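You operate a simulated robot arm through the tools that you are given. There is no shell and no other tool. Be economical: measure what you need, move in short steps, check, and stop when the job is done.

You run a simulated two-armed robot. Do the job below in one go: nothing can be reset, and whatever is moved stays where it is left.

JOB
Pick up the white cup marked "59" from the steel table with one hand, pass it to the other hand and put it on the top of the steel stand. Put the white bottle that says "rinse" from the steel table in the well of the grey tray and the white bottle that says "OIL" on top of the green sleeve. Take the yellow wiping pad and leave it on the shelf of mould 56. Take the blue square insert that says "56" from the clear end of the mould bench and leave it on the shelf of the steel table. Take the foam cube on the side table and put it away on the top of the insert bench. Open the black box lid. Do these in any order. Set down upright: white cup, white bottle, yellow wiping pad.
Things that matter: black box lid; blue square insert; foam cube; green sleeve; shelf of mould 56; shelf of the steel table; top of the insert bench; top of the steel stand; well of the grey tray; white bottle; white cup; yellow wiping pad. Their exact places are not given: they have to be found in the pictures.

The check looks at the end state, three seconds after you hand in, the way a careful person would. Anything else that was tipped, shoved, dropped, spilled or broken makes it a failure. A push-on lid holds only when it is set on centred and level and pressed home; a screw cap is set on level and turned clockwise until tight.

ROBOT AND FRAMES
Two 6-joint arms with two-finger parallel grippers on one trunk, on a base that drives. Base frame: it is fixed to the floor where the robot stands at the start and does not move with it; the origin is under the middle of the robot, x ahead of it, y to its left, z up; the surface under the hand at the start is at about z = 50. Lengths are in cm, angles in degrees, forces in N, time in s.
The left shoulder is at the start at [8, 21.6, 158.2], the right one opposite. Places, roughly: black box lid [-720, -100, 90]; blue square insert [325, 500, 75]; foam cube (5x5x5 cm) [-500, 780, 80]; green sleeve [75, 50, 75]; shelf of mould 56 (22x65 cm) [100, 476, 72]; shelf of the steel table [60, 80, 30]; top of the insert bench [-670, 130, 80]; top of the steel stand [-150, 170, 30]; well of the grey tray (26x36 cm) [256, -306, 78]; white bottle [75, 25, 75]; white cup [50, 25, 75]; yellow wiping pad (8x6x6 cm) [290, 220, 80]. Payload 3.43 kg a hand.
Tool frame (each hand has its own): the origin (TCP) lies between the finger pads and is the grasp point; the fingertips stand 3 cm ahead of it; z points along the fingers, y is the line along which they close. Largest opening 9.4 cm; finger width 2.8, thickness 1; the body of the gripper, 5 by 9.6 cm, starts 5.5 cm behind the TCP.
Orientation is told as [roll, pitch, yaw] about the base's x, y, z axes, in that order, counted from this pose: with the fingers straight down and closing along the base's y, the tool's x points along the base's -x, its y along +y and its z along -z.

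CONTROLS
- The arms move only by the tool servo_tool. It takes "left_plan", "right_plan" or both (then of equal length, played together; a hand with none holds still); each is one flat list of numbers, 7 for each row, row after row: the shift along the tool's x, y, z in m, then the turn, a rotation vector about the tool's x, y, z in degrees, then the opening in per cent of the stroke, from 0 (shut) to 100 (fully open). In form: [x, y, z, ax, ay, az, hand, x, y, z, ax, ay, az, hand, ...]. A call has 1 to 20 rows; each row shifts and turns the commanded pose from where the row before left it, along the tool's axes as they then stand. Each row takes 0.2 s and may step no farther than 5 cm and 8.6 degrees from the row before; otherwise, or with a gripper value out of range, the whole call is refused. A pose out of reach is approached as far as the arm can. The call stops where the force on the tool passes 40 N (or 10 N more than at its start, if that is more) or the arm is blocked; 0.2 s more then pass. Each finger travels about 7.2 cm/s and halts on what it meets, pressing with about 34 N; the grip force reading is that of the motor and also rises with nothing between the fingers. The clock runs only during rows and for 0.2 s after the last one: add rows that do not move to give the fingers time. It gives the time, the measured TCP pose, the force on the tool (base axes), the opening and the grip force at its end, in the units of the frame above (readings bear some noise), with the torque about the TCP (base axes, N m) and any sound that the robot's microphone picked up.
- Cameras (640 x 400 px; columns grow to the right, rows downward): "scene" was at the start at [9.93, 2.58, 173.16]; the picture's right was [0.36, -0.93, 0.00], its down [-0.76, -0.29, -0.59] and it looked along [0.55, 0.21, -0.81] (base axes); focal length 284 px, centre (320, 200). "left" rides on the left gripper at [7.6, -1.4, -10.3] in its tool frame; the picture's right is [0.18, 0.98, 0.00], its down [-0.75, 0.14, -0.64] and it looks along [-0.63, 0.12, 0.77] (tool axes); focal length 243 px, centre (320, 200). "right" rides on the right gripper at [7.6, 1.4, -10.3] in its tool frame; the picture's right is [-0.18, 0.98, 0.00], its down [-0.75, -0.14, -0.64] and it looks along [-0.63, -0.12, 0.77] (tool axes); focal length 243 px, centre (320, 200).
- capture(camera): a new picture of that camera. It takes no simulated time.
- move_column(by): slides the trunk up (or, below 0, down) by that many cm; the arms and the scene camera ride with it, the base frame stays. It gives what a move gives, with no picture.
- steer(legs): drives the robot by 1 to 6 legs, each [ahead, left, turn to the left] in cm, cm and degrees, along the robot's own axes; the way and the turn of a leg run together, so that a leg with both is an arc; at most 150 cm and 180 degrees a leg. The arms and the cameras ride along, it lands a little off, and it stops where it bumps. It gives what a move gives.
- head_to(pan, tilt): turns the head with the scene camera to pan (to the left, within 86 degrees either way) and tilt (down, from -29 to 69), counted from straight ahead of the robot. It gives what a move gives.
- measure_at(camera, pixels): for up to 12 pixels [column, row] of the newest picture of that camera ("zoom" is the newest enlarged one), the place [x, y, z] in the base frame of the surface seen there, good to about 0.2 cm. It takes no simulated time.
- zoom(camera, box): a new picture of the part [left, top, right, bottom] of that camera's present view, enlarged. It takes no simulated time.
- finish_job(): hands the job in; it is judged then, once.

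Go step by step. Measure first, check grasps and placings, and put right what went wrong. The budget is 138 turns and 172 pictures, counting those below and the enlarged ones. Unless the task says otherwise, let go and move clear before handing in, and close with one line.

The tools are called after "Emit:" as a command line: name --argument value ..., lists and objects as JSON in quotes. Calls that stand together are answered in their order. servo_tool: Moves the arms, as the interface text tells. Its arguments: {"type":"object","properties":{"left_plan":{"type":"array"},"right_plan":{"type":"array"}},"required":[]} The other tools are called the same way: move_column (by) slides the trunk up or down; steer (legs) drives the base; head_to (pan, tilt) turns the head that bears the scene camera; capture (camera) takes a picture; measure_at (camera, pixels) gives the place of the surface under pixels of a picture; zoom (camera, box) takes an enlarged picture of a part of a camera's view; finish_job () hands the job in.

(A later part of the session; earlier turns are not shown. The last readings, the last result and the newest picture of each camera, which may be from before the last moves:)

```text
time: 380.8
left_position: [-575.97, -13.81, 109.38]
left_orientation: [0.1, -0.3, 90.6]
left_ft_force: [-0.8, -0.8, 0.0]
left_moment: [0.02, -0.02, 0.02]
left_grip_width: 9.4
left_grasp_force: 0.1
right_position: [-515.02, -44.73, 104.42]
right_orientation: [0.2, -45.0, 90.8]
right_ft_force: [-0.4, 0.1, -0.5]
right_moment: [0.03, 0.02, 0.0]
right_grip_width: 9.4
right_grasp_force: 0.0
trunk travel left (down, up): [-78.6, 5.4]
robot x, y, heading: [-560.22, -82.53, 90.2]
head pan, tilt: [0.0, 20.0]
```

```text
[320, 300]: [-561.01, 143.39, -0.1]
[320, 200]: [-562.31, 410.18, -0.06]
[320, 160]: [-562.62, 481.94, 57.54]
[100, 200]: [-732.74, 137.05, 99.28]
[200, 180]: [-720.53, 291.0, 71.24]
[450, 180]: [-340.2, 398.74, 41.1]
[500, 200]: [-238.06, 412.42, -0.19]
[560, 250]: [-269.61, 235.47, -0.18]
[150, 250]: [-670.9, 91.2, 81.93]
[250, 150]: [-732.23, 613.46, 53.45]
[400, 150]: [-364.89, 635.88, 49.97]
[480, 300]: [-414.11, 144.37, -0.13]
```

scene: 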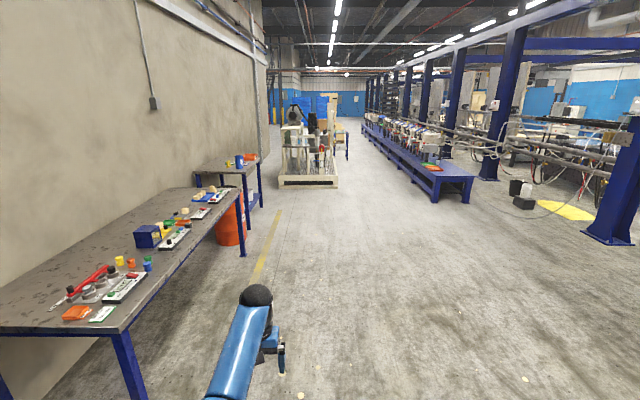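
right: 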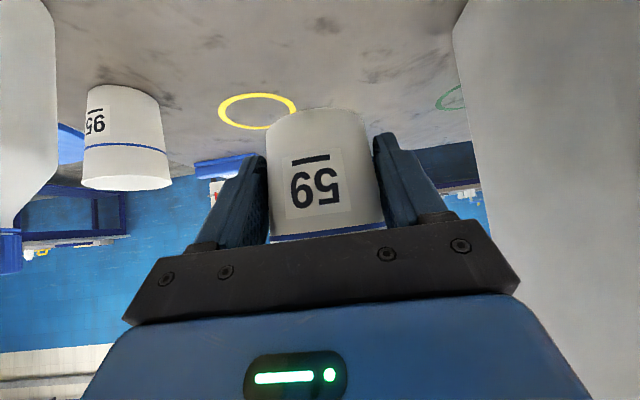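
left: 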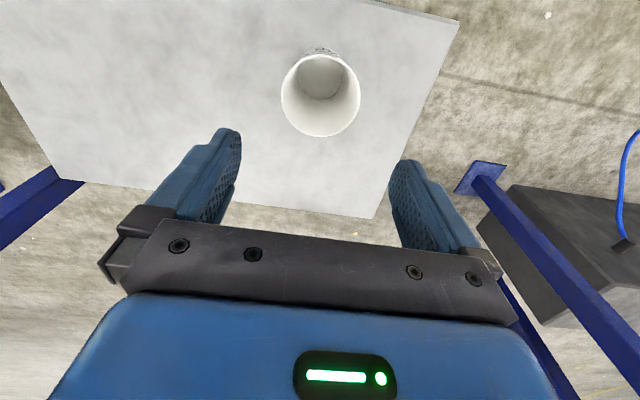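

The side table should be beyond the machine at (310,150). Before moving I'll check the compressor-like object near my right hand.

Emit:
head_to --pan -50 --tilt 45

Emit:
capture --camera "scene"

Emit:
measure_at --camera "scene" --pixels '[[320, 200], [400, 200], [250, 200], [320, 280], [450, 150], [400, 300]]'

```text
time: 382.0
left_position: [-575.87, -13.84, 109.33]
left_orientation: [0.1, -0.3, 90.6]
left_ft_force: [1.6, 0.3, -0.2]
left_moment: [0.01, 0.02, -0.01]
left_grip_width: 9.37
left_grasp_force: 0.0
right_position: [-514.9, -44.8, 104.41]
right_orientation: [0.2, -45.0, 90.6]
right_ft_force: [0.0, -0.5, 0.8]
right_moment: [0.02, -0.02, -0.01]
right_grip_width: 9.4
right_grasp_force: 0.0
trunk travel left (down, up): [-78.6, 5.4]
robot x, y, heading: [-559.59, -82.4, 90.6]
head pan, tilt: [-50.0, 45.0]
```

```text
57 pictures are left
```

scene: 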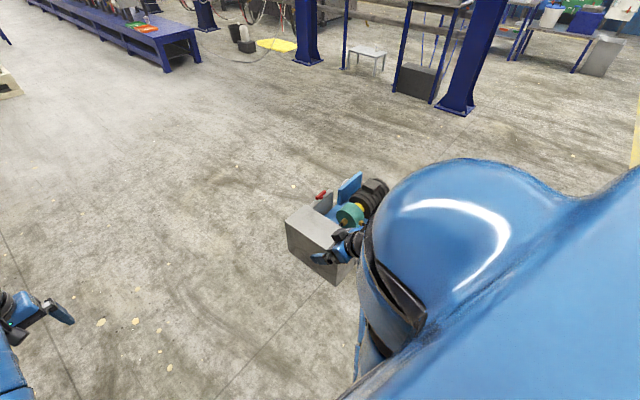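

```text
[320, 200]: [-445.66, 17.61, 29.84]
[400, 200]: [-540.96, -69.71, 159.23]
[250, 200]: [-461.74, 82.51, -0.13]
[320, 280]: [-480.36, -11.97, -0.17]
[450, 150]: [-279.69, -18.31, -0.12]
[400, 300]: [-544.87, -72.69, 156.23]
```

The compressor is low, at x −480 to −430. I'll go straight ahead past it, then shift right and continue along x≈−455.

Emit:
steer --legs '[[150, 0, 0], [80, 0, 0], [0, -105, 0], [150, 0, 0], [150, 0, 0], [90, 0, 0]]'

Emit:
head_to --pan 0 --tilt 25

Emit:
capture --camera "scene"

```text
time: 416.6
left_position: [-445.38, 600.96, 109.44]
left_orientation: [0.2, -0.3, 87.4]
left_ft_force: [0.2, 0.2, -0.1]
left_moment: [0.01, 0.01, -0.01]
left_grip_width: 9.41
left_grasp_force: 0.0
right_position: [-386.33, 566.61, 104.55]
right_orientation: [0.4, -45.1, 87.5]
right_ft_force: [0.4, -0.3, -0.3]
right_moment: [0.06, -0.02, -0.02]
right_grip_width: 9.41
right_grasp_force: 0.1
trunk travel left (down, up): [-78.6, 5.4]
robot x, y, heading: [-434.04, 531.97, 87.1]
head pan, tilt: [-50.0, 45.0]
```

```text
time: 417.7
left_position: [-445.45, 601.04, 109.43]
left_orientation: [0.1, -0.3, 87.4]
left_ft_force: [-0.5, -0.8, -1.0]
left_moment: [0.0, 0.02, -0.02]
left_grip_width: 9.4
left_grasp_force: 0.1
right_position: [-386.35, 566.58, 104.4]
right_orientation: [0.2, -45.0, 87.5]
right_ft_force: [0.0, -0.4, -0.2]
right_moment: [-0.01, 0.01, 0.02]
right_grip_width: 9.4
right_grasp_force: 0.0
trunk travel left (down, up): [-78.6, 5.4]
robot x, y, heading: [-433.64, 531.36, 87.2]
head pan, tilt: [0.0, 25.0]
```

```text
56 pictures are left
```

scene: 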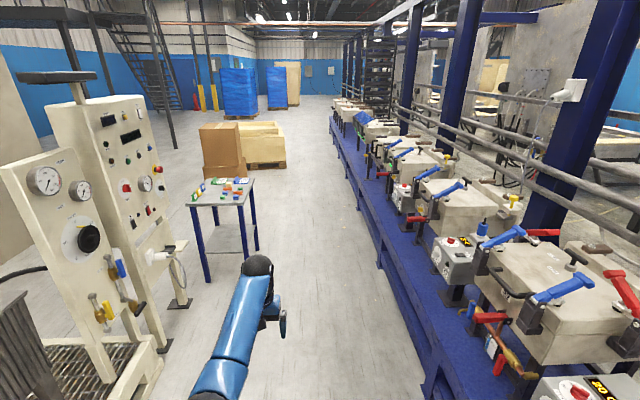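

The side table with small coloured items is at (222,192), and my right hand is near the clamp bench, so I'll steer left. First I'll zoom and measure.

Emit:
zoom --camera "scene" --box '[170, 160, 280, 240]'

Emit:
measure_at --camera "scene" --pixels '[[225, 195], [190, 207], [245, 200], [198, 182], [253, 180], [237, 190], [205, 192], [375, 250], [160, 300], [420, 340]]'

```text
5.00 times, centred on (225, 200) of scene
```

zoom: 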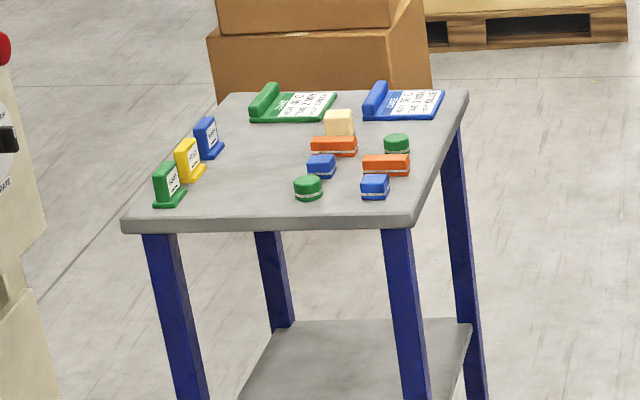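

```text
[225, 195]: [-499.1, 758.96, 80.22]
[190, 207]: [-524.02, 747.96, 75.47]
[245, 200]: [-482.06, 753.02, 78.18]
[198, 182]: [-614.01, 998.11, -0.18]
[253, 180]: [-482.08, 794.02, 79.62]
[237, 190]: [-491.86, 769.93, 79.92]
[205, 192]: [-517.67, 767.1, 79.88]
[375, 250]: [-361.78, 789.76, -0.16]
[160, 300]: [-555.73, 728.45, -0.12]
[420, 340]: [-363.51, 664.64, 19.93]
```

The cube is the beige block at about pixel (238,184). I'll move left and closer, heading 90°.

Emit:
steer --legs '[[0, 42, 2.8], [110, 0, 0]]'

Emit:
head_to --pan 5 --tilt 40

Emit:
capture --camera "scene"

```text
time: 425.4
left_position: [-492.75, 708.33, 109.53]
left_orientation: [0.1, -0.3, 91.2]
left_ft_force: [0.1, -0.2, -0.5]
left_moment: [0.0, 0.02, 0.02]
left_grip_width: 9.42
left_grasp_force: 0.2
right_position: [-431.61, 678.01, 104.46]
right_orientation: [0.1, -44.9, 91.2]
right_ft_force: [-0.6, -0.4, -0.9]
right_moment: [-0.05, 0.0, 0.01]
right_grip_width: 9.39
right_grasp_force: 0.1
trunk travel left (down, up): [-78.6, 5.4]
robot x, y, heading: [-476.24, 640.01, 90.9]
head pan, tilt: [0.0, 25.0]
```

```text
time: 426.2
left_position: [-492.86, 708.34, 109.33]
left_orientation: [0.3, -0.2, 91.2]
left_ft_force: [0.5, -0.2, -0.7]
left_moment: [0.01, -0.04, 0.0]
left_grip_width: 9.41
left_grasp_force: 0.1
right_position: [-431.64, 677.98, 104.37]
right_orientation: [0.1, -45.0, 91.2]
right_ft_force: [0.1, 0.0, 0.1]
right_moment: [-0.03, 0.01, 0.0]
right_grip_width: 9.4
right_grasp_force: 0.0
trunk travel left (down, up): [-78.6, 5.4]
robot x, y, heading: [-476.44, 640.42, 91.2]
head pan, tilt: [5.0, 40.0]
```

```text
54 pictures are left
```

scene: 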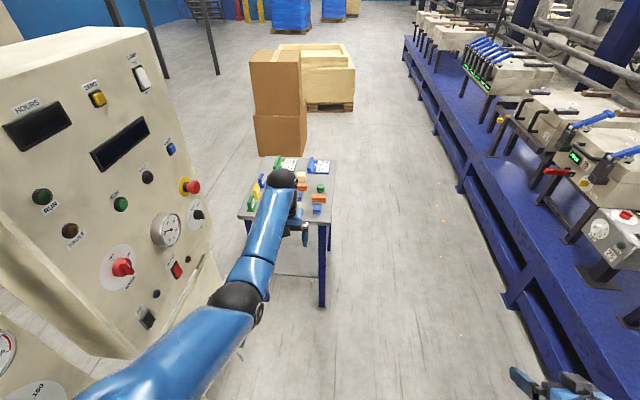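

Emit:
measure_at --camera "scene" --pixels '[[205, 250], [215, 290], [130, 340], [235, 295], [300, 175], [303, 190], [304, 174], [320, 188], [170, 320]]'

Emit:
capture --camera "left"

Emit:
zoom --camera "scene" --box '[230, 150, 350, 230]'

```text
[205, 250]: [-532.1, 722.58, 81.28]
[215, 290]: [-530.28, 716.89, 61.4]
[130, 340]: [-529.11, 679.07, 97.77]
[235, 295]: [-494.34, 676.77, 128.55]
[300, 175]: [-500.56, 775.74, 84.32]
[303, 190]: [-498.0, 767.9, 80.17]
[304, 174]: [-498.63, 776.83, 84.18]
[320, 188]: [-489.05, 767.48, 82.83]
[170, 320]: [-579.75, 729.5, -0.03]
```

```text
53 pictures are left
```

left: 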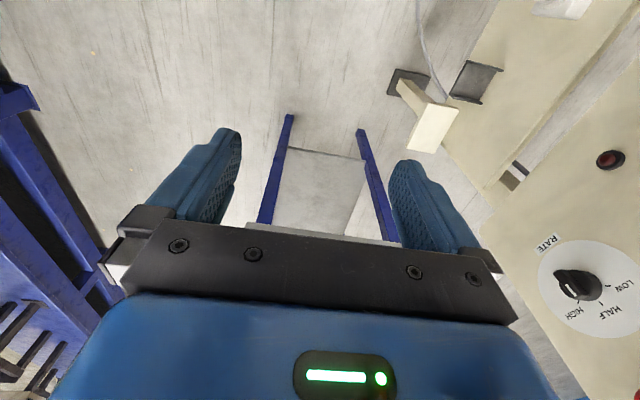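

```text
5.00 times, centred on (290, 190) of scene
```

zoom: 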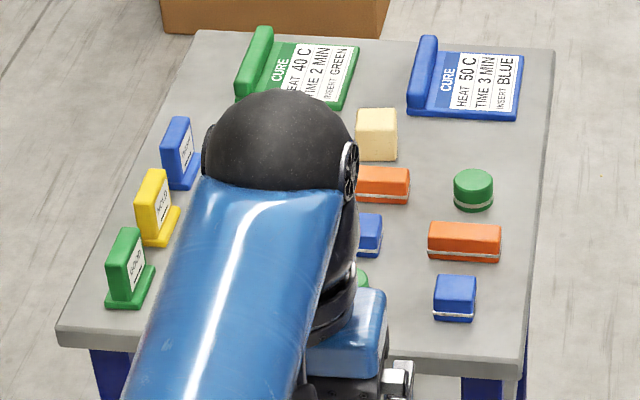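

The cube is at about (−497.5,776), top ≈85. I'll drive in and view it from the left hand.

Emit:
steer --legs '[[30, 4, -1], [35, 1, 0]]'

Emit:
move_column --by -12

Emit:
capture --camera "left"

```text
time: 430.1
left_position: [-496.47, 773.1, 109.47]
left_orientation: [0.3, -0.4, 89.9]
left_ft_force: [0.3, -0.3, 0.4]
left_moment: [0.02, -0.02, 0.04]
left_grip_width: 9.39
left_grasp_force: 0.1
right_position: [-435.96, 741.63, 104.56]
right_orientation: [0.2, -45.1, 90.1]
right_ft_force: [-0.5, -0.1, 0.3]
right_moment: [0.04, 0.0, -0.02]
right_grip_width: 9.42
right_grasp_force: 0.0
trunk travel left (down, up): [-78.6, 5.4]
robot x, y, heading: [-481.59, 704.58, 89.8]
head pan, tilt: [5.0, 40.0]
```

```text
time: 431.6
left_position: [-496.46, 773.32, 97.32]
left_orientation: [0.2, -0.3, 90.0]
left_ft_force: [-0.3, -0.4, 0.1]
left_moment: [0.02, 0.0, -0.01]
left_grip_width: 9.42
left_grasp_force: 0.0
right_position: [-435.91, 741.82, 92.46]
right_orientation: [0.2, -45.0, 90.0]
right_ft_force: [0.2, 0.3, 0.5]
right_moment: [-0.01, -0.01, 0.02]
right_grip_width: 9.4
right_grasp_force: 0.0
trunk travel left (down, up): [-66.6, 17.4]
robot x, y, heading: [-481.16, 704.56, 89.9]
head pan, tilt: [5.0, 40.0]
```

```text
51 pictures are left
```

left: 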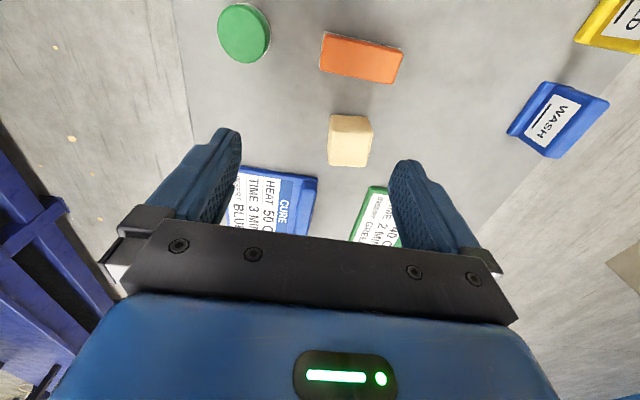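

Emit:
measure_at --camera "left" --pixels '[[333, 133], [370, 135], [331, 163], [365, 165], [350, 148], [350, 120], [335, 118], [370, 118], [345, 90], [375, 200], [315, 185]]'

```text
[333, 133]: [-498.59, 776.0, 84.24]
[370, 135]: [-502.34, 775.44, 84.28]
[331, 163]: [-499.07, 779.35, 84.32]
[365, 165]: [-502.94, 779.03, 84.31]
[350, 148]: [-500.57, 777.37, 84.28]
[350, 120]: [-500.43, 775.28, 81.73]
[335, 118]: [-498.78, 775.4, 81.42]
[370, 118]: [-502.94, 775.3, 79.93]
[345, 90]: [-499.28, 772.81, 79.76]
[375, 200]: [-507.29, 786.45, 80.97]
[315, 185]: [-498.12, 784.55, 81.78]
```

The cube is at (−500.6,777.4), z 79.9–84.3. I'll align, descend and grip.

Emit:
servo_tool --left_plan '[-0.021, 0.021, 0, 0, 0, 0, 100, -0.02, 0.02, 0, 0, 0, 0, 100, 0, 0, 0.04, 0, 0, 0, 100, 0, 0, 0.04, 0, 0, 0, 100, 0, 0, 0.035, 0, 0, 0, 100, 0, 0, 0.023, 0, 0, 0, 100, 0, 0, 0, 0, 0, 0, 100]'

Emit:
capture --camera "left"

```text
time: 433.2
left_position: [-500.75, 774.73, 84.71]
left_orientation: [0.2, -0.1, 90.0]
left_ft_force: [0.1, 1.1, 0.3]
left_moment: [0.01, 0.01, -0.01]
left_grip_width: 9.38
left_grasp_force: 0.1
left hand out of reach, approached as far as the arm can: row 4, 5, 6
right_position: [-436.05, 741.82, 92.44]
right_orientation: [0.2, -44.9, 90.1]
right_ft_force: [-0.4, 0.7, 0.1]
right_moment: [0.04, 0.0, -0.01]
right_grip_width: 9.41
right_grasp_force: 0.0
trunk travel left (down, up): [-66.6, 17.4]
robot x, y, heading: [-481.23, 704.54, 89.6]
head pan, tilt: [5.0, 40.0]
```

```text
50 pictures are left
```

left: 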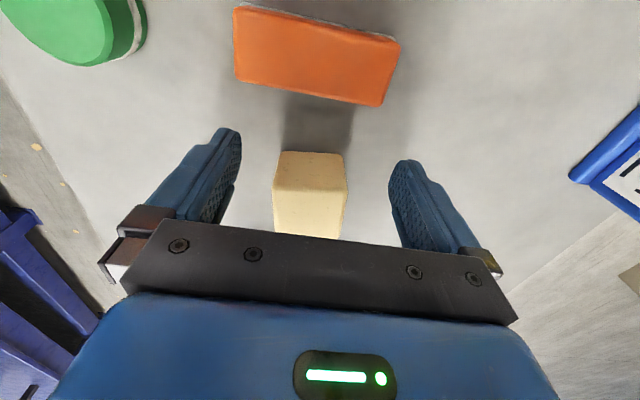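

The arm is at its reach limit, 2.7 cm short. I'll trade arm extension for a lower column, then move forward.

Emit:
servo_tool --left_plan '[0, 0, -0.03, 0, 0, 0, 100, 0, 0, -0.03, 0, 0, 0, 100]'

Emit:
move_column --by -7

Emit:
servo_tool --left_plan '[-0.013, -0.002, 0, 0, 0, 0, 100, -0.012, 0, 0, 0, 0, 0, 100, 0, 0, 0, 0, 0, 0, 100]'

Emit:
capture --camera "left"

```text
time: 433.8
left_position: [-500.61, 774.61, 90.88]
left_orientation: [0.2, -0.3, 90.0]
left_ft_force: [0.7, -0.3, -0.2]
left_moment: [0.0, -0.05, 0.0]
left_grip_width: 9.42
left_grasp_force: 0.0
right_position: [-435.99, 741.64, 92.36]
right_orientation: [0.1, -45.0, 90.1]
right_ft_force: [0.4, 0.5, 0.0]
right_moment: [-0.01, -0.01, -0.01]
right_grip_width: 9.42
right_grasp_force: 0.1
trunk travel left (down, up): [-66.6, 17.4]
robot x, y, heading: [-481.33, 704.85, 89.6]
head pan, tilt: [5.0, 40.0]
```

```text
time: 434.9
left_position: [-500.64, 774.68, 83.76]
left_orientation: [0.1, -0.2, 89.9]
left_ft_force: [0.0, -0.1, 0.2]
left_moment: [0.02, 0.03, -0.02]
left_grip_width: 9.43
left_grasp_force: 0.0
right_position: [-436.03, 741.79, 85.58]
right_orientation: [0.1, -45.0, 90.1]
right_ft_force: [0.7, 0.7, 0.7]
right_moment: [-0.01, -0.04, 0.05]
right_grip_width: 9.43
right_grasp_force: 0.1
trunk travel left (down, up): [-59.6, 24.4]
robot x, y, heading: [-481.51, 704.91, 89.7]
head pan, tilt: [5.0, 40.0]
```

```text
time: 435.7
left_position: [-500.56, 777.05, 83.96]
left_orientation: [0.3, -0.3, 90.1]
left_ft_force: [0.0, 0.0, -0.6]
left_moment: [-0.01, 0.01, 0.01]
left_grip_width: 9.41
left_grasp_force: 0.1
right_position: [-436.07, 741.73, 85.33]
right_orientation: [0.2, -45.2, 90.1]
right_ft_force: [0.0, -1.0, -0.2]
right_moment: [0.01, 0.03, 0.0]
right_grip_width: 9.42
right_grasp_force: 0.1
trunk travel left (down, up): [-59.6, 24.4]
robot x, y, heading: [-481.42, 704.57, 89.8]
head pan, tilt: [5.0, 40.0]
```

```text
49 pictures are left
```

left: 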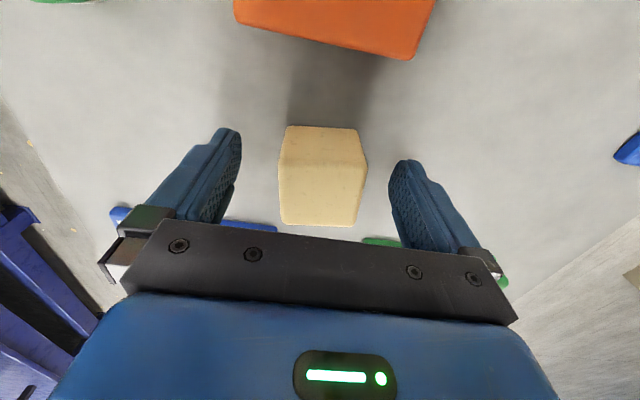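

The cube is centred at (322,178). I'll close and lift.

Emit:
servo_tool --left_plan '[0, 0, 0.003, 0, 0, 0, 100, 0, 0, 0, 0, 0, 0, 50, 0, 0, 0, 0, 0, 0, 0, 0, 0, 0, 0, 0, 0, 0, 0, 0, 0, 0, 0, 0, 0, 0, 0, 0, 0, 0, 0, 0]'

Emit:
move_column --by 18

Emit:
capture --camera "left"

```text
time: 437.1
left_position: [-500.54, 777.16, 83.42]
left_orientation: [0.1, -0.1, 89.9]
left_ft_force: [0.6, -0.2, 0.1]
left_moment: [-0.01, -0.03, 0.01]
left_grip_width: 4.72
left_grasp_force: 33.9
right_position: [-436.01, 741.74, 85.26]
right_orientation: [0.2, -44.9, 90.1]
right_ft_force: [-0.5, 0.2, 0.0]
right_moment: [0.02, 0.04, 0.01]
right_grip_width: 9.44
right_grasp_force: 0.1
trunk travel left (down, up): [-59.6, 24.4]
robot x, y, heading: [-481.68, 704.91, 89.9]
head pan, tilt: [5.0, 40.0]
```

```text
time: 439.1
left_position: [-500.54, 777.33, 101.46]
left_orientation: [0.1, -0.2, 90.0]
left_ft_force: [0.0, 0.8, -0.2]
left_moment: [0.02, -0.01, -0.01]
left_grip_width: 4.73
left_grasp_force: 34.2
right_position: [-436.07, 741.75, 103.35]
right_orientation: [0.2, -45.0, 90.1]
right_ft_force: [0.3, -1.0, -0.1]
right_moment: [0.03, 0.01, -0.03]
right_grip_width: 9.4
right_grasp_force: 0.0
trunk travel left (down, up): [-77.6, 6.4]
robot x, y, heading: [-481.0, 704.65, 89.7]
head pan, tilt: [5.0, 40.0]
```

```text
48 pictures are left
```

left: 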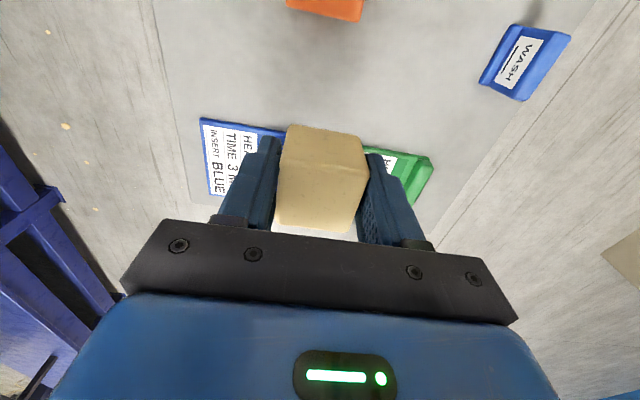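

The foam cube is held at 4.7 cm. I'll back down the corridor to the insert bench area.

Emit:
steer --legs '[[-30, 0, 0], [0, -25, 0], [-150, 0, 0], [-150, 0, 0], [-150, 0, 0], [0, 0, 90]]'

Emit:
head_to --pan 20 --tilt 30

Emit:
capture --camera "scene"

Emit:
measure_at --camera "scene" --pixels '[[320, 200], [250, 150], [300, 150], [350, 150], [200, 150], [150, 150], [100, 150], [250, 180], [200, 180], [400, 150]]'

```text
time: 467.7
left_position: [-511.32, 198.93, 101.58]
left_orientation: [0.2, -0.3, -178.6]
left_ft_force: [-0.5, -0.1, 0.0]
left_moment: [-0.02, 0.02, 0.0]
left_grip_width: 4.73
left_grasp_force: 34.5
right_position: [-477.42, 264.29, 103.37]
right_orientation: [0.2, -45.0, -178.6]
right_ft_force: [0.0, 0.3, 0.0]
right_moment: [-0.02, 0.01, -0.01]
right_grip_width: 9.4
right_grasp_force: 0.1
trunk travel left (down, up): [-77.6, 6.4]
robot x, y, heading: [-439.01, 219.58, -178.9]
head pan, tilt: [5.0, 40.0]
```

```text
time: 468.4
left_position: [-511.35, 199.05, 101.57]
left_orientation: [0.2, -0.2, -178.6]
left_ft_force: [0.9, 0.2, 0.8]
left_moment: [0.0, -0.03, 0.01]
left_grip_width: 4.74
left_grasp_force: 33.7
right_position: [-477.41, 264.24, 103.35]
right_orientation: [0.2, -45.0, -178.7]
right_ft_force: [-0.6, 0.1, -0.4]
right_moment: [0.0, 0.02, -0.02]
right_grip_width: 9.44
right_grasp_force: 0.0
trunk travel left (down, up): [-77.6, 6.4]
robot x, y, heading: [-439.54, 219.87, -178.7]
head pan, tilt: [20.0, 30.0]
```

```text
47 pictures are left
```

scene: 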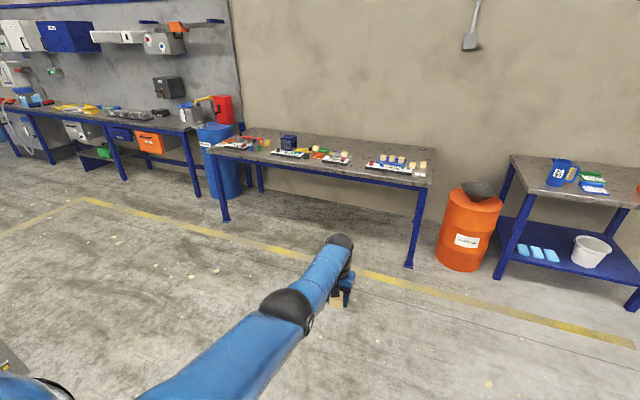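

```text
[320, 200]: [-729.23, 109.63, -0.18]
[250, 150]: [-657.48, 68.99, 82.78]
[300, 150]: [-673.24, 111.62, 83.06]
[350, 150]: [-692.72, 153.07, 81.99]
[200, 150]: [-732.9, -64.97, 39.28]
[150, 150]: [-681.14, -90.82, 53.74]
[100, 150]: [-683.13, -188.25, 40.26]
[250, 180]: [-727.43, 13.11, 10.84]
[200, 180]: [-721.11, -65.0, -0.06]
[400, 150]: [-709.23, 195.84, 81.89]
```

Emit:
zoom --camera "scene" --box '[205, 125, 445, 200]'

Emit:
measure_at --camera "scene" --pixels '[[360, 165], [366, 172], [330, 145], [370, 150], [430, 184], [210, 150], [355, 150], [400, 178], [340, 158], [425, 150]]'

```text
2.67 times, centred on (325, 162) of scene
```

zoom: 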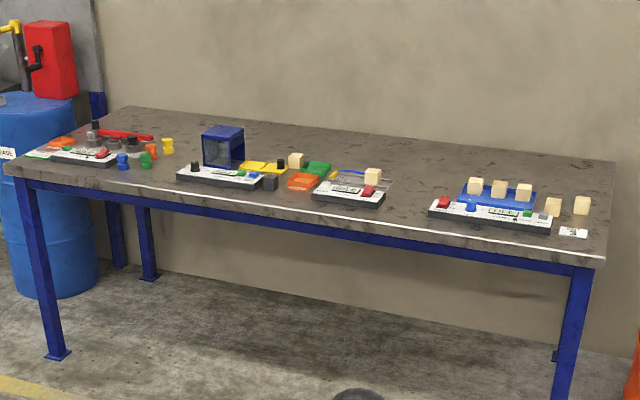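

```text
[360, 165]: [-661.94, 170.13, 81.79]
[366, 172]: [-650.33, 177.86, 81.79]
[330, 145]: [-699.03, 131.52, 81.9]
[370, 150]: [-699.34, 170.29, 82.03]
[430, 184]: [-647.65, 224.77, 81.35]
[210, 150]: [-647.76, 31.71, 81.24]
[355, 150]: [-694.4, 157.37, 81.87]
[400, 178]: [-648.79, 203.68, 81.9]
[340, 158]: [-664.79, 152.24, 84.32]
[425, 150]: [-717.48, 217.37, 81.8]
```

There's free bench surface around (−670,167), between the panels. I'll drive so the left hand comes over it.

Emit:
steer --legs '[[0, 32, -1.3], [100, 0, 0], [52, 0, 0]]'

Emit:
capture --camera "left"

Emit:
head_to --pan 5 --tilt 45

Emit:
capture --camera "scene"

```text
time: 478.0
left_position: [-663.0, 165.41, 101.64]
left_orientation: [0.2, -0.3, -179.0]
left_ft_force: [-0.1, 0.0, 0.4]
left_moment: [-0.02, 0.03, 0.02]
left_grip_width: 4.75
left_grasp_force: 34.0
right_position: [-628.62, 230.44, 103.45]
right_orientation: [0.2, -45.1, -178.8]
right_ft_force: [0.4, 0.5, -0.2]
right_moment: [-0.03, 0.02, 0.0]
right_grip_width: 9.39
right_grasp_force: 0.0
trunk travel left (down, up): [-77.6, 6.4]
robot x, y, heading: [-591.02, 185.66, -179.2]
head pan, tilt: [20.0, 30.0]
```

```text
45 pictures are left
```

left: 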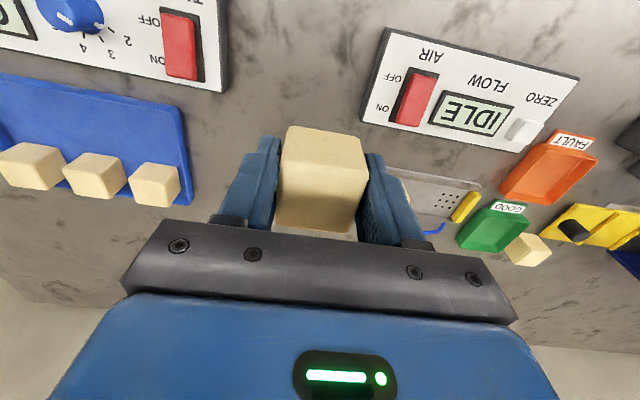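

```text
time: 478.8
left_position: [-663.14, 165.35, 101.44]
left_orientation: [0.3, -0.2, -179.0]
left_ft_force: [-0.3, -0.1, -0.8]
left_moment: [0.0, -0.02, 0.01]
left_grip_width: 4.74
left_grasp_force: 34.4
right_position: [-628.76, 230.5, 103.37]
right_orientation: [0.2, -45.0, -179.0]
right_ft_force: [-0.5, 0.0, 0.4]
right_moment: [0.0, 0.01, -0.02]
right_grip_width: 9.37
right_grasp_force: 0.0
trunk travel left (down, up): [-77.6, 6.4]
robot x, y, heading: [-590.88, 185.79, -179.1]
head pan, tilt: [5.0, 45.0]
```

```text
44 pictures are left
```

scene: 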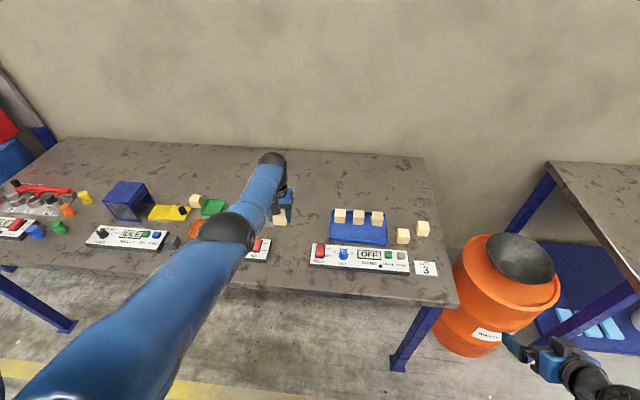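

Emit:
measure_at --camera "left" --pixels '[[192, 185], [183, 115], [225, 80], [365, 95], [395, 175], [425, 228], [260, 120], [385, 160], [250, 215]]'

```text
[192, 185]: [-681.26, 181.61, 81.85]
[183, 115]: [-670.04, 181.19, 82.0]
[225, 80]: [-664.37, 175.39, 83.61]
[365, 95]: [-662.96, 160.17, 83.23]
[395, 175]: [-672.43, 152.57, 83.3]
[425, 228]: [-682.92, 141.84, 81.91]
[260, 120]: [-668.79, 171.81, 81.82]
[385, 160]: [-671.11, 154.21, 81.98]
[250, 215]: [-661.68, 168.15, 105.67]
```

The free area at x≈−672 spans y 155–181. I'll drive 9 cm ahead, align to (−672,168), and lower with the column.

Emit:
steer --legs '[[9, -2.5, 0]]'

Emit:
move_column --by -14

Emit:
capture --camera "left"

```text
time: 479.9
left_position: [-671.53, 167.75, 102.03]
left_orientation: [0.0, -0.6, -179.2]
left_ft_force: [0.7, -1.4, 0.1]
left_moment: [0.0, 0.04, 0.0]
left_grip_width: 4.75
left_grasp_force: 34.5
right_position: [-637.01, 232.77, 103.78]
right_orientation: [0.1, -45.4, -179.2]
right_ft_force: [1.5, -0.4, 0.2]
right_moment: [0.02, 0.01, 0.01]
right_grip_width: 9.41
right_grasp_force: 0.0
trunk travel left (down, up): [-77.6, 6.4]
robot x, y, heading: [-600.15, 188.12, -179.6]
head pan, tilt: [5.0, 45.0]
```

```text
time: 481.6
left_position: [-672.12, 167.99, 87.48]
left_orientation: [0.3, -0.3, -179.2]
left_ft_force: [0.0, 0.6, -0.7]
left_moment: [-0.01, -0.02, 0.01]
left_grip_width: 4.73
left_grasp_force: 34.2
right_position: [-637.66, 232.97, 89.39]
right_orientation: [0.4, -45.1, -179.2]
right_ft_force: [0.4, 0.3, -0.4]
right_moment: [0.03, -0.02, -0.01]
right_grip_width: 9.4
right_grasp_force: 0.0
trunk travel left (down, up): [-63.6, 20.4]
robot x, y, heading: [-599.88, 188.13, -179.5]
head pan, tilt: [5.0, 45.0]
```

```text
43 pictures are left
```

left: 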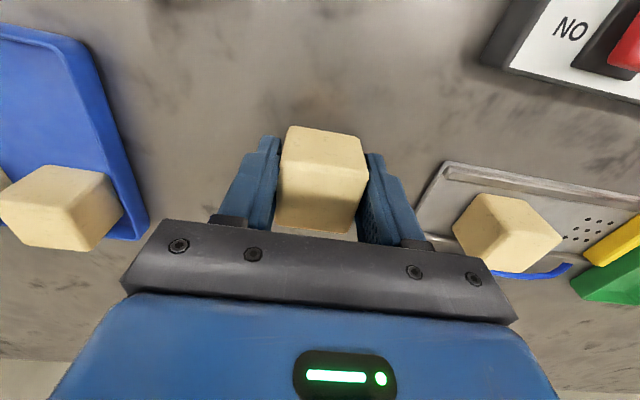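

The spot beneath is clear. I'll lower about 2 cm to contact.

Emit:
servo_tool --left_plan '[0, 0, 0.012, 0, 0, 0, 0, 0, 0, 0.005, 0, 0, 0, 0, 0, 0, 0.003, 0, 0, 0, 0, 0, 0, 0.002, 0, 0, 0, 0, 0, 0, 0, 0, 0, 0, 0]'

```text
time: 482.8
left_position: [-671.71, 167.81, 85.63]
left_orientation: [0.1, -0.4, -179.2]
left_ft_force: [-0.3, 0.6, 4.7]
left_moment: [0.08, -0.01, 0.02]
left_grip_width: 4.73
left_grasp_force: 34.1
left hand out of reach, approached as far as the arm can: row 2
right_position: [-637.55, 233.04, 89.32]
right_orientation: [0.3, -45.0, -179.2]
right_ft_force: [0.7, -0.5, 0.4]
right_moment: [0.03, 0.0, -0.01]
right_grip_width: 9.39
right_grasp_force: 0.1
trunk travel left (down, up): [-63.6, 20.4]
robot x, y, heading: [-599.84, 187.83, -179.7]
head pan, tilt: [5.0, 45.0]
```

Light contact. I'll release, raise and check.

Emit:
servo_tool --left_plan '[0, 0, 0, 0, 0, 0, 40, 0, 0, 0, 0, 0, 0, 100, 0, 0, 0, 0, 0, 0, 100, 0, 0, 0, 0, 0, 0, 100]'

Emit:
move_column --by 14

Emit:
capture --camera "left"

```text
time: 483.8
left_position: [-671.72, 167.91, 85.43]
left_orientation: [0.2, -0.2, -179.2]
left_ft_force: [0.5, -0.3, 1.1]
left_moment: [0.0, -0.01, -0.01]
left_grip_width: 9.41
left_grasp_force: 0.0
right_position: [-637.55, 232.9, 89.43]
right_orientation: [0.3, -45.1, -179.2]
right_ft_force: [0.1, 0.8, 0.1]
right_moment: [0.01, -0.03, 0.01]
right_grip_width: 9.39
right_grasp_force: 0.1
trunk travel left (down, up): [-63.6, 20.4]
robot x, y, heading: [-599.62, 187.82, -179.4]
head pan, tilt: [5.0, 45.0]
```

```text
time: 485.4
left_position: [-671.68, 167.81, 99.6]
left_orientation: [0.2, -0.2, -179.1]
left_ft_force: [0.0, 0.2, -0.9]
left_moment: [-0.01, 0.02, 0.01]
left_grip_width: 9.4
left_grasp_force: 0.0
right_position: [-637.55, 233.01, 103.33]
right_orientation: [0.2, -45.0, -179.2]
right_ft_force: [-0.3, -1.0, 0.4]
right_moment: [0.0, 0.03, 0.05]
right_grip_width: 9.42
right_grasp_force: 0.0
trunk travel left (down, up): [-77.6, 6.4]
robot x, y, heading: [-600.2, 188.23, -179.4]
head pan, tilt: [5.0, 45.0]
```

```text
42 pictures are left
```

left: 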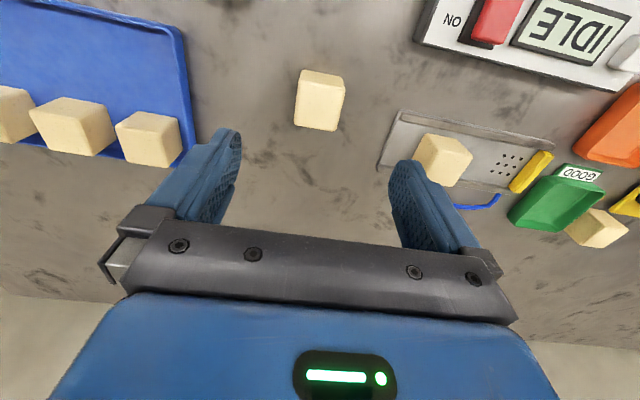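

The foam cube rests on the insert bench. I'll back off and drive to the black box near (−720,−100).

Emit:
steer --legs '[[-35, 0, 0], [0, 145, 0], [0, 140, -0.6]]'

Emit:
head_to --pan 0 --tilt 30

Emit:
capture --camera "scene"

```text
time: 501.0
left_position: [-644.1, -110.91, 99.44]
left_orientation: [0.2, -0.3, 177.0]
left_ft_force: [-1.2, 0.7, 0.5]
left_moment: [-0.01, 0.0, 0.0]
left_grip_width: 9.41
left_grasp_force: 0.1
right_position: [-605.67, -48.22, 103.4]
right_orientation: [0.3, -45.0, 177.0]
right_ft_force: [-0.1, 0.0, -0.4]
right_moment: [0.01, 0.0, -0.02]
right_grip_width: 9.4
right_grasp_force: 0.0
trunk travel left (down, up): [-77.6, 6.4]
robot x, y, heading: [-570.9, -95.75, 176.8]
head pan, tilt: [5.0, 45.0]
```

```text
time: 501.8
left_position: [-644.04, -110.95, 99.41]
left_orientation: [0.2, -0.2, 177.0]
left_ft_force: [-0.2, -0.4, -0.4]
left_moment: [0.01, 0.01, 0.01]
left_grip_width: 9.39
left_grasp_force: 0.1
right_position: [-605.77, -48.26, 103.4]
right_orientation: [0.1, -45.1, 177.0]
right_ft_force: [-0.3, -0.8, 0.1]
right_moment: [0.01, -0.02, 0.02]
right_grip_width: 9.4
right_grasp_force: 0.2
trunk travel left (down, up): [-77.6, 6.4]
robot x, y, heading: [-571.16, -95.76, 176.6]
head pan, tilt: [0.0, 30.0]
```

```text
41 pictures are left
```

scene: 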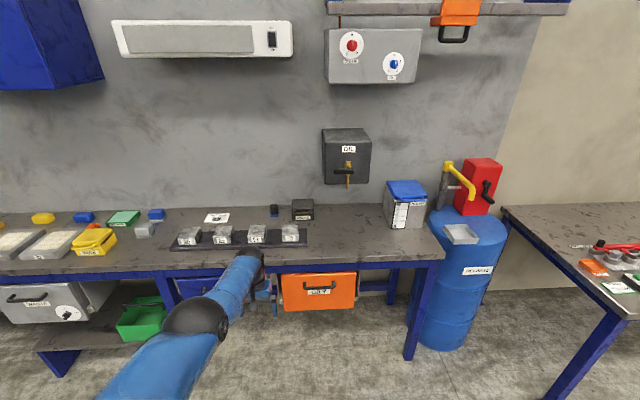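

A small black box sits on the bench at (303,210), and a dark wall box with a tap is at (347,155). I'll zoom and measure both.

Emit:
zoom --camera "scene" --box '[255, 190, 345, 250]'

Emit:
measure_at --camera "scene" --pixels '[[303, 201], [293, 205], [313, 205], [303, 207], [303, 215], [292, 218], [314, 218], [303, 225], [347, 150], [380, 260], [335, 228], [275, 210], [205, 238]]'

```text
6.67 times, centred on (300, 220) of scene
```

zoom: 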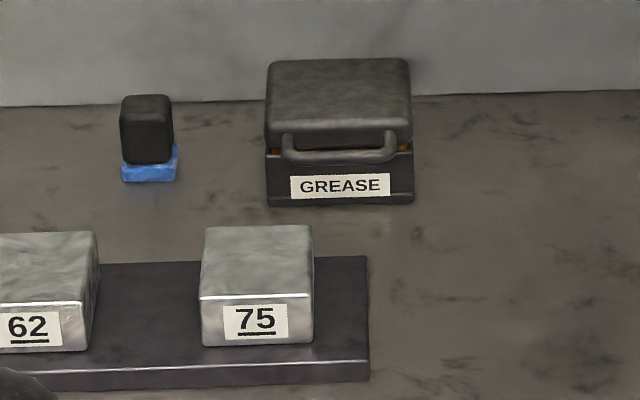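

```text
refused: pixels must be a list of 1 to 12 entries
```

It's the "GREASE" box, with a front bar handle and the hinge presumably at the rear. I'll measure it.

Emit:
measure_at --camera "zoom" --pixels '[[270, 75], [408, 75], [338, 75], [338, 110], [285, 145], [395, 145], [338, 157], [270, 200], [410, 200], [338, 165], [338, 60], [338, 135]]'

Emit:
measure_at --camera "scene" --pixels '[[345, 150], [380, 260], [335, 228], [275, 210], [285, 235], [303, 230], [240, 250]]'

```text
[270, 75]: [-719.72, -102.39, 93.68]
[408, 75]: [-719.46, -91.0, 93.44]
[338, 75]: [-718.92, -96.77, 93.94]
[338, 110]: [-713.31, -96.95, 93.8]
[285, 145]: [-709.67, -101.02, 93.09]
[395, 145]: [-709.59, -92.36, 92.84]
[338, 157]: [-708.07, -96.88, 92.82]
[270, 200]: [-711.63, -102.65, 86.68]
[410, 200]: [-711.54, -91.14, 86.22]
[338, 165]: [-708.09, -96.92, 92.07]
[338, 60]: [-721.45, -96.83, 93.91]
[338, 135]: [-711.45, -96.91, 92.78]
```

```text
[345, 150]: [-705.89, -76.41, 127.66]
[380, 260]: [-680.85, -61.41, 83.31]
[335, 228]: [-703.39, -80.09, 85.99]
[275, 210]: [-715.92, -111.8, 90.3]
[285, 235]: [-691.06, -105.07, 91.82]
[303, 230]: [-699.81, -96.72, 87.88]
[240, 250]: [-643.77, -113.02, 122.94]
```

The GREASE box: lid top z 93.9, front bar at x −708, y −101 to −92.4, z≈92.4, hinge at the rear (x≈−722). I plan to hook the closed right fingers under the bar and swing the lid up and back. I'll check nearby clearances first.

Emit:
measure_at --camera "zoom" --pixels '[[310, 240], [310, 285], [205, 285], [310, 335], [365, 275], [365, 375], [338, 20], [500, 150], [260, 235], [405, 90]]'

Emit:
measure_at --camera "scene" --pixels '[[340, 255], [340, 262], [430, 255], [303, 185], [325, 170], [371, 180], [347, 185], [310, 201]]'

```text
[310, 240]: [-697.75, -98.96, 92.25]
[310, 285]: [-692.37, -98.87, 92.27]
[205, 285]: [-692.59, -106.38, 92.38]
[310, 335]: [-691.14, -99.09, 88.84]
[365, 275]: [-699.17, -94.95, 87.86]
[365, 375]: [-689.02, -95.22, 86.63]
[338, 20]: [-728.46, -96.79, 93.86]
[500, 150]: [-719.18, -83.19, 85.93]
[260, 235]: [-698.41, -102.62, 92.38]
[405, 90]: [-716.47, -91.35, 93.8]
```

```text
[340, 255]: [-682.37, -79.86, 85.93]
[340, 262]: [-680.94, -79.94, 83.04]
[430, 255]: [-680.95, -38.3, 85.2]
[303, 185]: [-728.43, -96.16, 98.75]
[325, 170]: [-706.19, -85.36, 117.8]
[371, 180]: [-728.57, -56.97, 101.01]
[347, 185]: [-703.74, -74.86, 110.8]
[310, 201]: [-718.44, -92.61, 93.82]
```

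The wall is at x≈−728, so the lid can lean back a bit past vertical. I'll tuck the left hand, and bring the right hand (closed, tilt 35°) to the front.

Emit:
servo_tool --left_plan '[0.03, 0.0273, 0.004, 0, 0, 0, 100, 0.03, 0.0273, 0.004, 0, 0, 0, 100, 0.03, 0.0273, 0.004, 0, 0, 0, 100, 0.03, 0.0273, 0.004, 0, 0, 0, 100, 0.03, 0.0273, 0.004, 0, 0, 0, 100, 0.03, 0.0273, 0.004, 0, 0, 0, 100, 0.03, 0.0273, 0.004, 0, 0, 0, 100, 0.03, 0.0273, 0.004, 0, 0, 0, 100, 0.03, 0.0273, 0.004, 0, 0, 0, 100, 0.03, 0.0273, 0.004, 0, 0, 0, 100, 0.03, 0.0273, 0.004, 0, 0, 0, 100]' --right_plan '[-0.0157, 0.0411, 0.0157, 0, 0, 0, 0, -0.0157, 0.0411, 0.0157, 0, 0, 0, 0, -0.0157, 0.0411, 0.0157, 0, 0, 0, 0, -0.0157, 0.0411, 0.0157, 0, 0, 0, 0, -0.0157, 0.0411, 0.0157, 0, 0, 0, 0, -0.0157, 0.0411, 0.0157, 0, 0, 0, 0, -0.0157, 0.0411, 0.0157, 0, 0, 0, 0, -0.0157, 0.0411, 0.0157, 0, 0, 0, 0, -0.0157, 0.0411, 0.0157, 0, 0, 0, 0, 0, 0, 0, 0, 5, 0, 0, 0, 0, 0, 0, 5, 0, 0]'

Emit:
steer --legs '[[0, 10, 3.3]]'

```text
time: 504.2
left_position: [-629.67, -145.01, 86.32]
left_orientation: [0.0, 0.0, 176.9]
left_ft_force: [-0.5, -0.8, 0.5]
left_moment: [-0.01, 0.01, -0.01]
left_grip_width: 9.42
left_grasp_force: 0.0
left hand out of reach, approached as far as the arm can: row 1, 2, 3, 4, 5, 6, 7, 8, 9, 10, 11
right_position: [-627.83, -84.27, 103.53]
right_orientation: [0.1, -34.8, 177.0]
right_ft_force: [0.7, 0.2, -0.5]
right_moment: [-0.01, 0.03, 0.0]
right_grip_width: 0.0
right_grasp_force: 33.4
trunk travel left (down, up): [-77.6, 6.4]
robot x, y, heading: [-571.09, -95.26, 176.8]
head pan, tilt: [0.0, 30.0]
```

```text
time: 505.3
left_position: [-627.3, -157.25, 86.61]
left_orientation: [0.5, -0.2, -180.0]
left_ft_force: [-0.4, 0.5, -0.1]
left_moment: [-0.04, -0.01, -0.05]
left_grip_width: 9.43
left_grasp_force: 0.0
right_position: [-628.55, -96.45, 103.51]
right_orientation: [0.7, -34.9, 179.8]
right_ft_force: [-0.1, -0.9, -0.4]
right_moment: [-0.04, 0.02, 0.02]
right_grip_width: 0.01
right_grasp_force: 32.5
trunk travel left (down, up): [-77.6, 6.4]
robot x, y, heading: [-571.78, -105.63, 179.8]
head pan, tilt: [0.0, 30.0]
```

The left hand stopped short of being tucked. From this lower height I'll pull it back further.

Emit:
servo_tool --left_plan '[0.042, 0, 0, 0, 0, 0, 100, 0.042, 0, 0, 0, 0, 0, 100, 0.042, 0, 0, 0, 0, 0, 100, 0.042, 0, 0, 0, 0, 0, 100, 0.042, 0, 0, 0, 0, 0, 100, 0.042, 0, 0, 0, 0, 0, 100]'

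Emit:
capture --camera "right"

```text
time: 506.7
left_position: [-610.51, -165.42, 77.11]
left_orientation: [0.0, -0.1, 180.0]
left_ft_force: [0.6, -0.1, -0.7]
left_moment: [-0.01, -0.05, 0.0]
left_grip_width: 9.42
left_grasp_force: 0.0
left hand out of reach, approached as far as the arm can: row 1, 2, 3, 4, 5, 6
right_position: [-628.56, -97.09, 103.57]
right_orientation: [0.1, -35.0, -179.9]
right_ft_force: [0.5, -0.4, -0.9]
right_moment: [0.02, -0.03, 0.01]
right_grip_width: 0.02
right_grasp_force: 33.3
trunk travel left (down, up): [-77.6, 6.4]
robot x, y, heading: [-571.43, -105.12, 179.9]
head pan, tilt: [0.0, 30.0]
```

```text
39 pictures are left
```

right: 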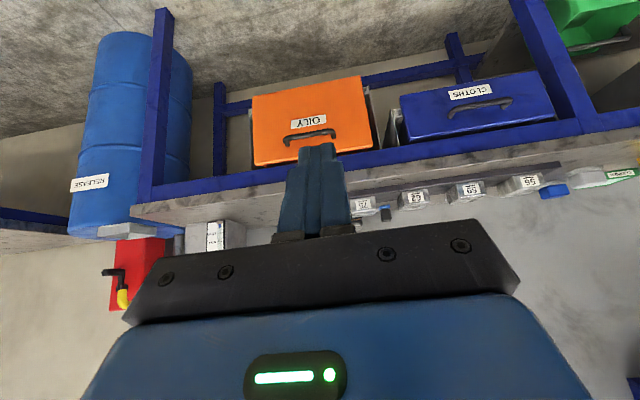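

I'll tuck the left hand further in: less sideways, closer to the body.

Emit:
servo_tool --left_plan '[0.025, -0.038, 0, 0, 0, 0, 100, 0.025, -0.038, 0, 0, 0, 0, 100, 0.025, -0.038, 0, 0, 0, 0, 100, 0.025, -0.038, 0, 0, 0, 0, 100]'

Emit:
move_column --by -6

```text
time: 507.7
left_position: [-605.17, -155.96, 67.96]
left_orientation: [0.1, -0.1, -179.9]
left_ft_force: [0.3, -0.2, -0.3]
left_moment: [0.0, -0.04, 0.02]
left_grip_width: 9.4
left_grasp_force: 0.0
left hand out of reach, approached as far as the arm can: row 1, 2, 3, 4
right_position: [-628.62, -97.03, 103.52]
right_orientation: [0.1, -34.9, -179.9]
right_ft_force: [0.9, -0.1, -0.1]
right_moment: [0.0, -0.03, -0.03]
right_grip_width: 0.01
right_grasp_force: 33.0
trunk travel left (down, up): [-77.6, 6.4]
robot x, y, heading: [-571.2, -105.51, 179.8]
head pan, tilt: [0.0, 30.0]
```

```text
time: 508.7
left_position: [-605.25, -156.07, 61.9]
left_orientation: [0.0, -0.1, -180.0]
left_ft_force: [0.3, 0.3, -0.6]
left_moment: [0.02, -0.01, 0.01]
left_grip_width: 9.38
left_grasp_force: 0.0
right_position: [-628.63, -97.13, 97.57]
right_orientation: [0.2, -35.0, -179.9]
right_ft_force: [-0.5, 0.2, -0.1]
right_moment: [-0.06, -0.02, -0.03]
right_grip_width: 0.01
right_grasp_force: 32.5
trunk travel left (down, up): [-71.6, 12.4]
robot x, y, heading: [-571.16, -105.6, 179.7]
head pan, tilt: [0.0, 30.0]
```

The left hand is now tucked. I'll drive 63 cm forward, stopping in front of the box handle.

Emit:
steer --legs '[[40, 0, 0], [22, -1.5, 0.2]]'

Emit:
capture --camera "right"

Emit:
head_to --pan 0 --tilt 45

Emit:
capture --camera "scene"

```text
time: 512.5
left_position: [-667.08, -154.31, 61.98]
left_orientation: [0.1, -0.1, -179.9]
left_ft_force: [-0.1, -0.8, 0.3]
left_moment: [-0.02, 0.01, -0.01]
left_grip_width: 9.4
left_grasp_force: 0.0
right_position: [-690.41, -95.41, 97.59]
right_orientation: [0.2, -35.1, -179.8]
right_ft_force: [0.3, 0.6, -0.5]
right_moment: [-0.01, 0.03, -0.01]
right_grip_width: 0.0
right_grasp_force: 33.3
trunk travel left (down, up): [-71.6, 12.4]
robot x, y, heading: [-633.39, -103.97, 180.2]
head pan, tilt: [0.0, 30.0]
```

```text
38 pictures are left
```

right: 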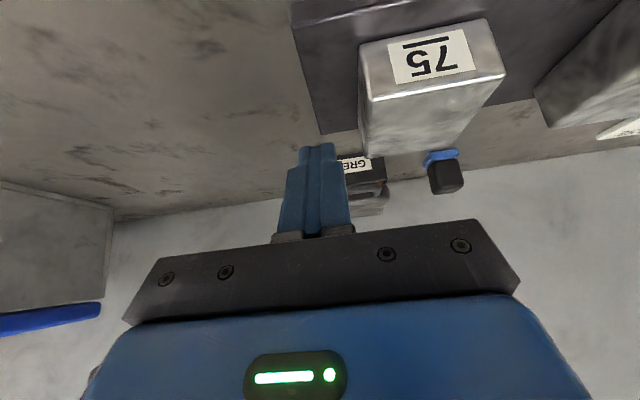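

```text
time: 513.3
left_position: [-667.09, -154.3, 61.93]
left_orientation: [0.2, 0.0, -179.9]
left_ft_force: [-0.7, 0.2, 0.2]
left_moment: [-0.01, -0.01, 0.0]
left_grip_width: 9.41
left_grasp_force: 0.0
right_position: [-690.74, -95.47, 97.53]
right_orientation: [0.2, -34.9, -179.7]
right_ft_force: [0.5, -0.5, 0.4]
right_moment: [0.02, -0.01, 0.02]
right_grip_width: 0.01
right_grasp_force: 33.4
trunk travel left (down, up): [-71.6, 12.4]
robot x, y, heading: [-633.71, -103.87, 180.1]
head pan, tilt: [0.0, 45.0]
```

```text
37 pictures are left
```

scene: 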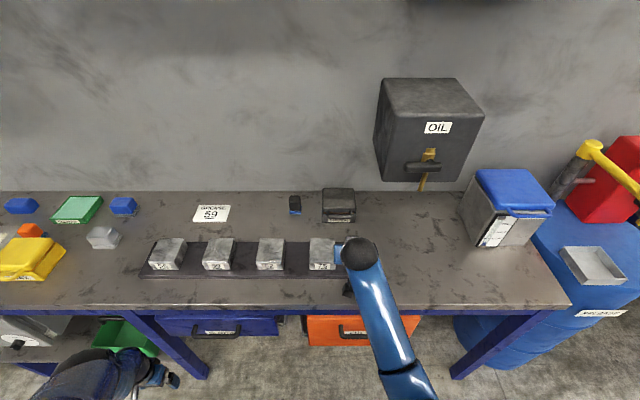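

The hand stands in front of the box. I'll re-measure the handle bar from here.

Emit:
zoom --camera "scene" --box '[300, 175, 380, 235]'

Emit:
measure_at --camera "zoom" --pixels '[[185, 245], [230, 345], [320, 345], [430, 345], [320, 325], [200, 310], [440, 310], [320, 300], [320, 180], [320, 110], [320, 372]]'

```text
6.67 times, centred on (340, 205) of scene
```

zoom: 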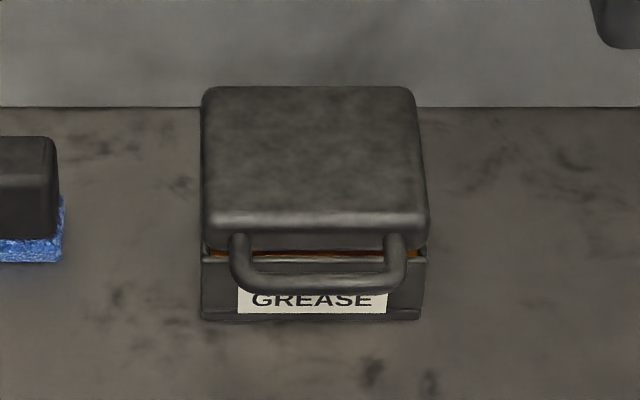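

```text
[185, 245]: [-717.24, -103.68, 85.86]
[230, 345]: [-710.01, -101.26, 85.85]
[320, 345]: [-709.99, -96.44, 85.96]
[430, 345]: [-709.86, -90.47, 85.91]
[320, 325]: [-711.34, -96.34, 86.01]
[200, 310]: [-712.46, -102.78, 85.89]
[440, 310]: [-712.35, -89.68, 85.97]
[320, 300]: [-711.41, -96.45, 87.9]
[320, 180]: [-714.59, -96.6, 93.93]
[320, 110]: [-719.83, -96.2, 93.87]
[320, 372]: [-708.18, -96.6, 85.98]
```

Emit:
measure_at --camera "zoom" --pixels '[[320, 278], [320, 284], [320, 291], [238, 265], [400, 265], [240, 240], [395, 240], [320, 255], [320, 232], [320, 215], [320, 262]]'

```text
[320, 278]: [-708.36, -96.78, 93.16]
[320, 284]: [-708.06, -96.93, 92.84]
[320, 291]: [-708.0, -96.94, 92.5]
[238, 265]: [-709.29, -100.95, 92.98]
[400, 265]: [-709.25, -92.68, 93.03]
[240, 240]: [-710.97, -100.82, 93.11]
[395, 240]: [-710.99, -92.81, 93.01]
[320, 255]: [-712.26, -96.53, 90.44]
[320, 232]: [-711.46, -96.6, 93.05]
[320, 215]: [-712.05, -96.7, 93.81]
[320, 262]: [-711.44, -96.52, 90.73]
```

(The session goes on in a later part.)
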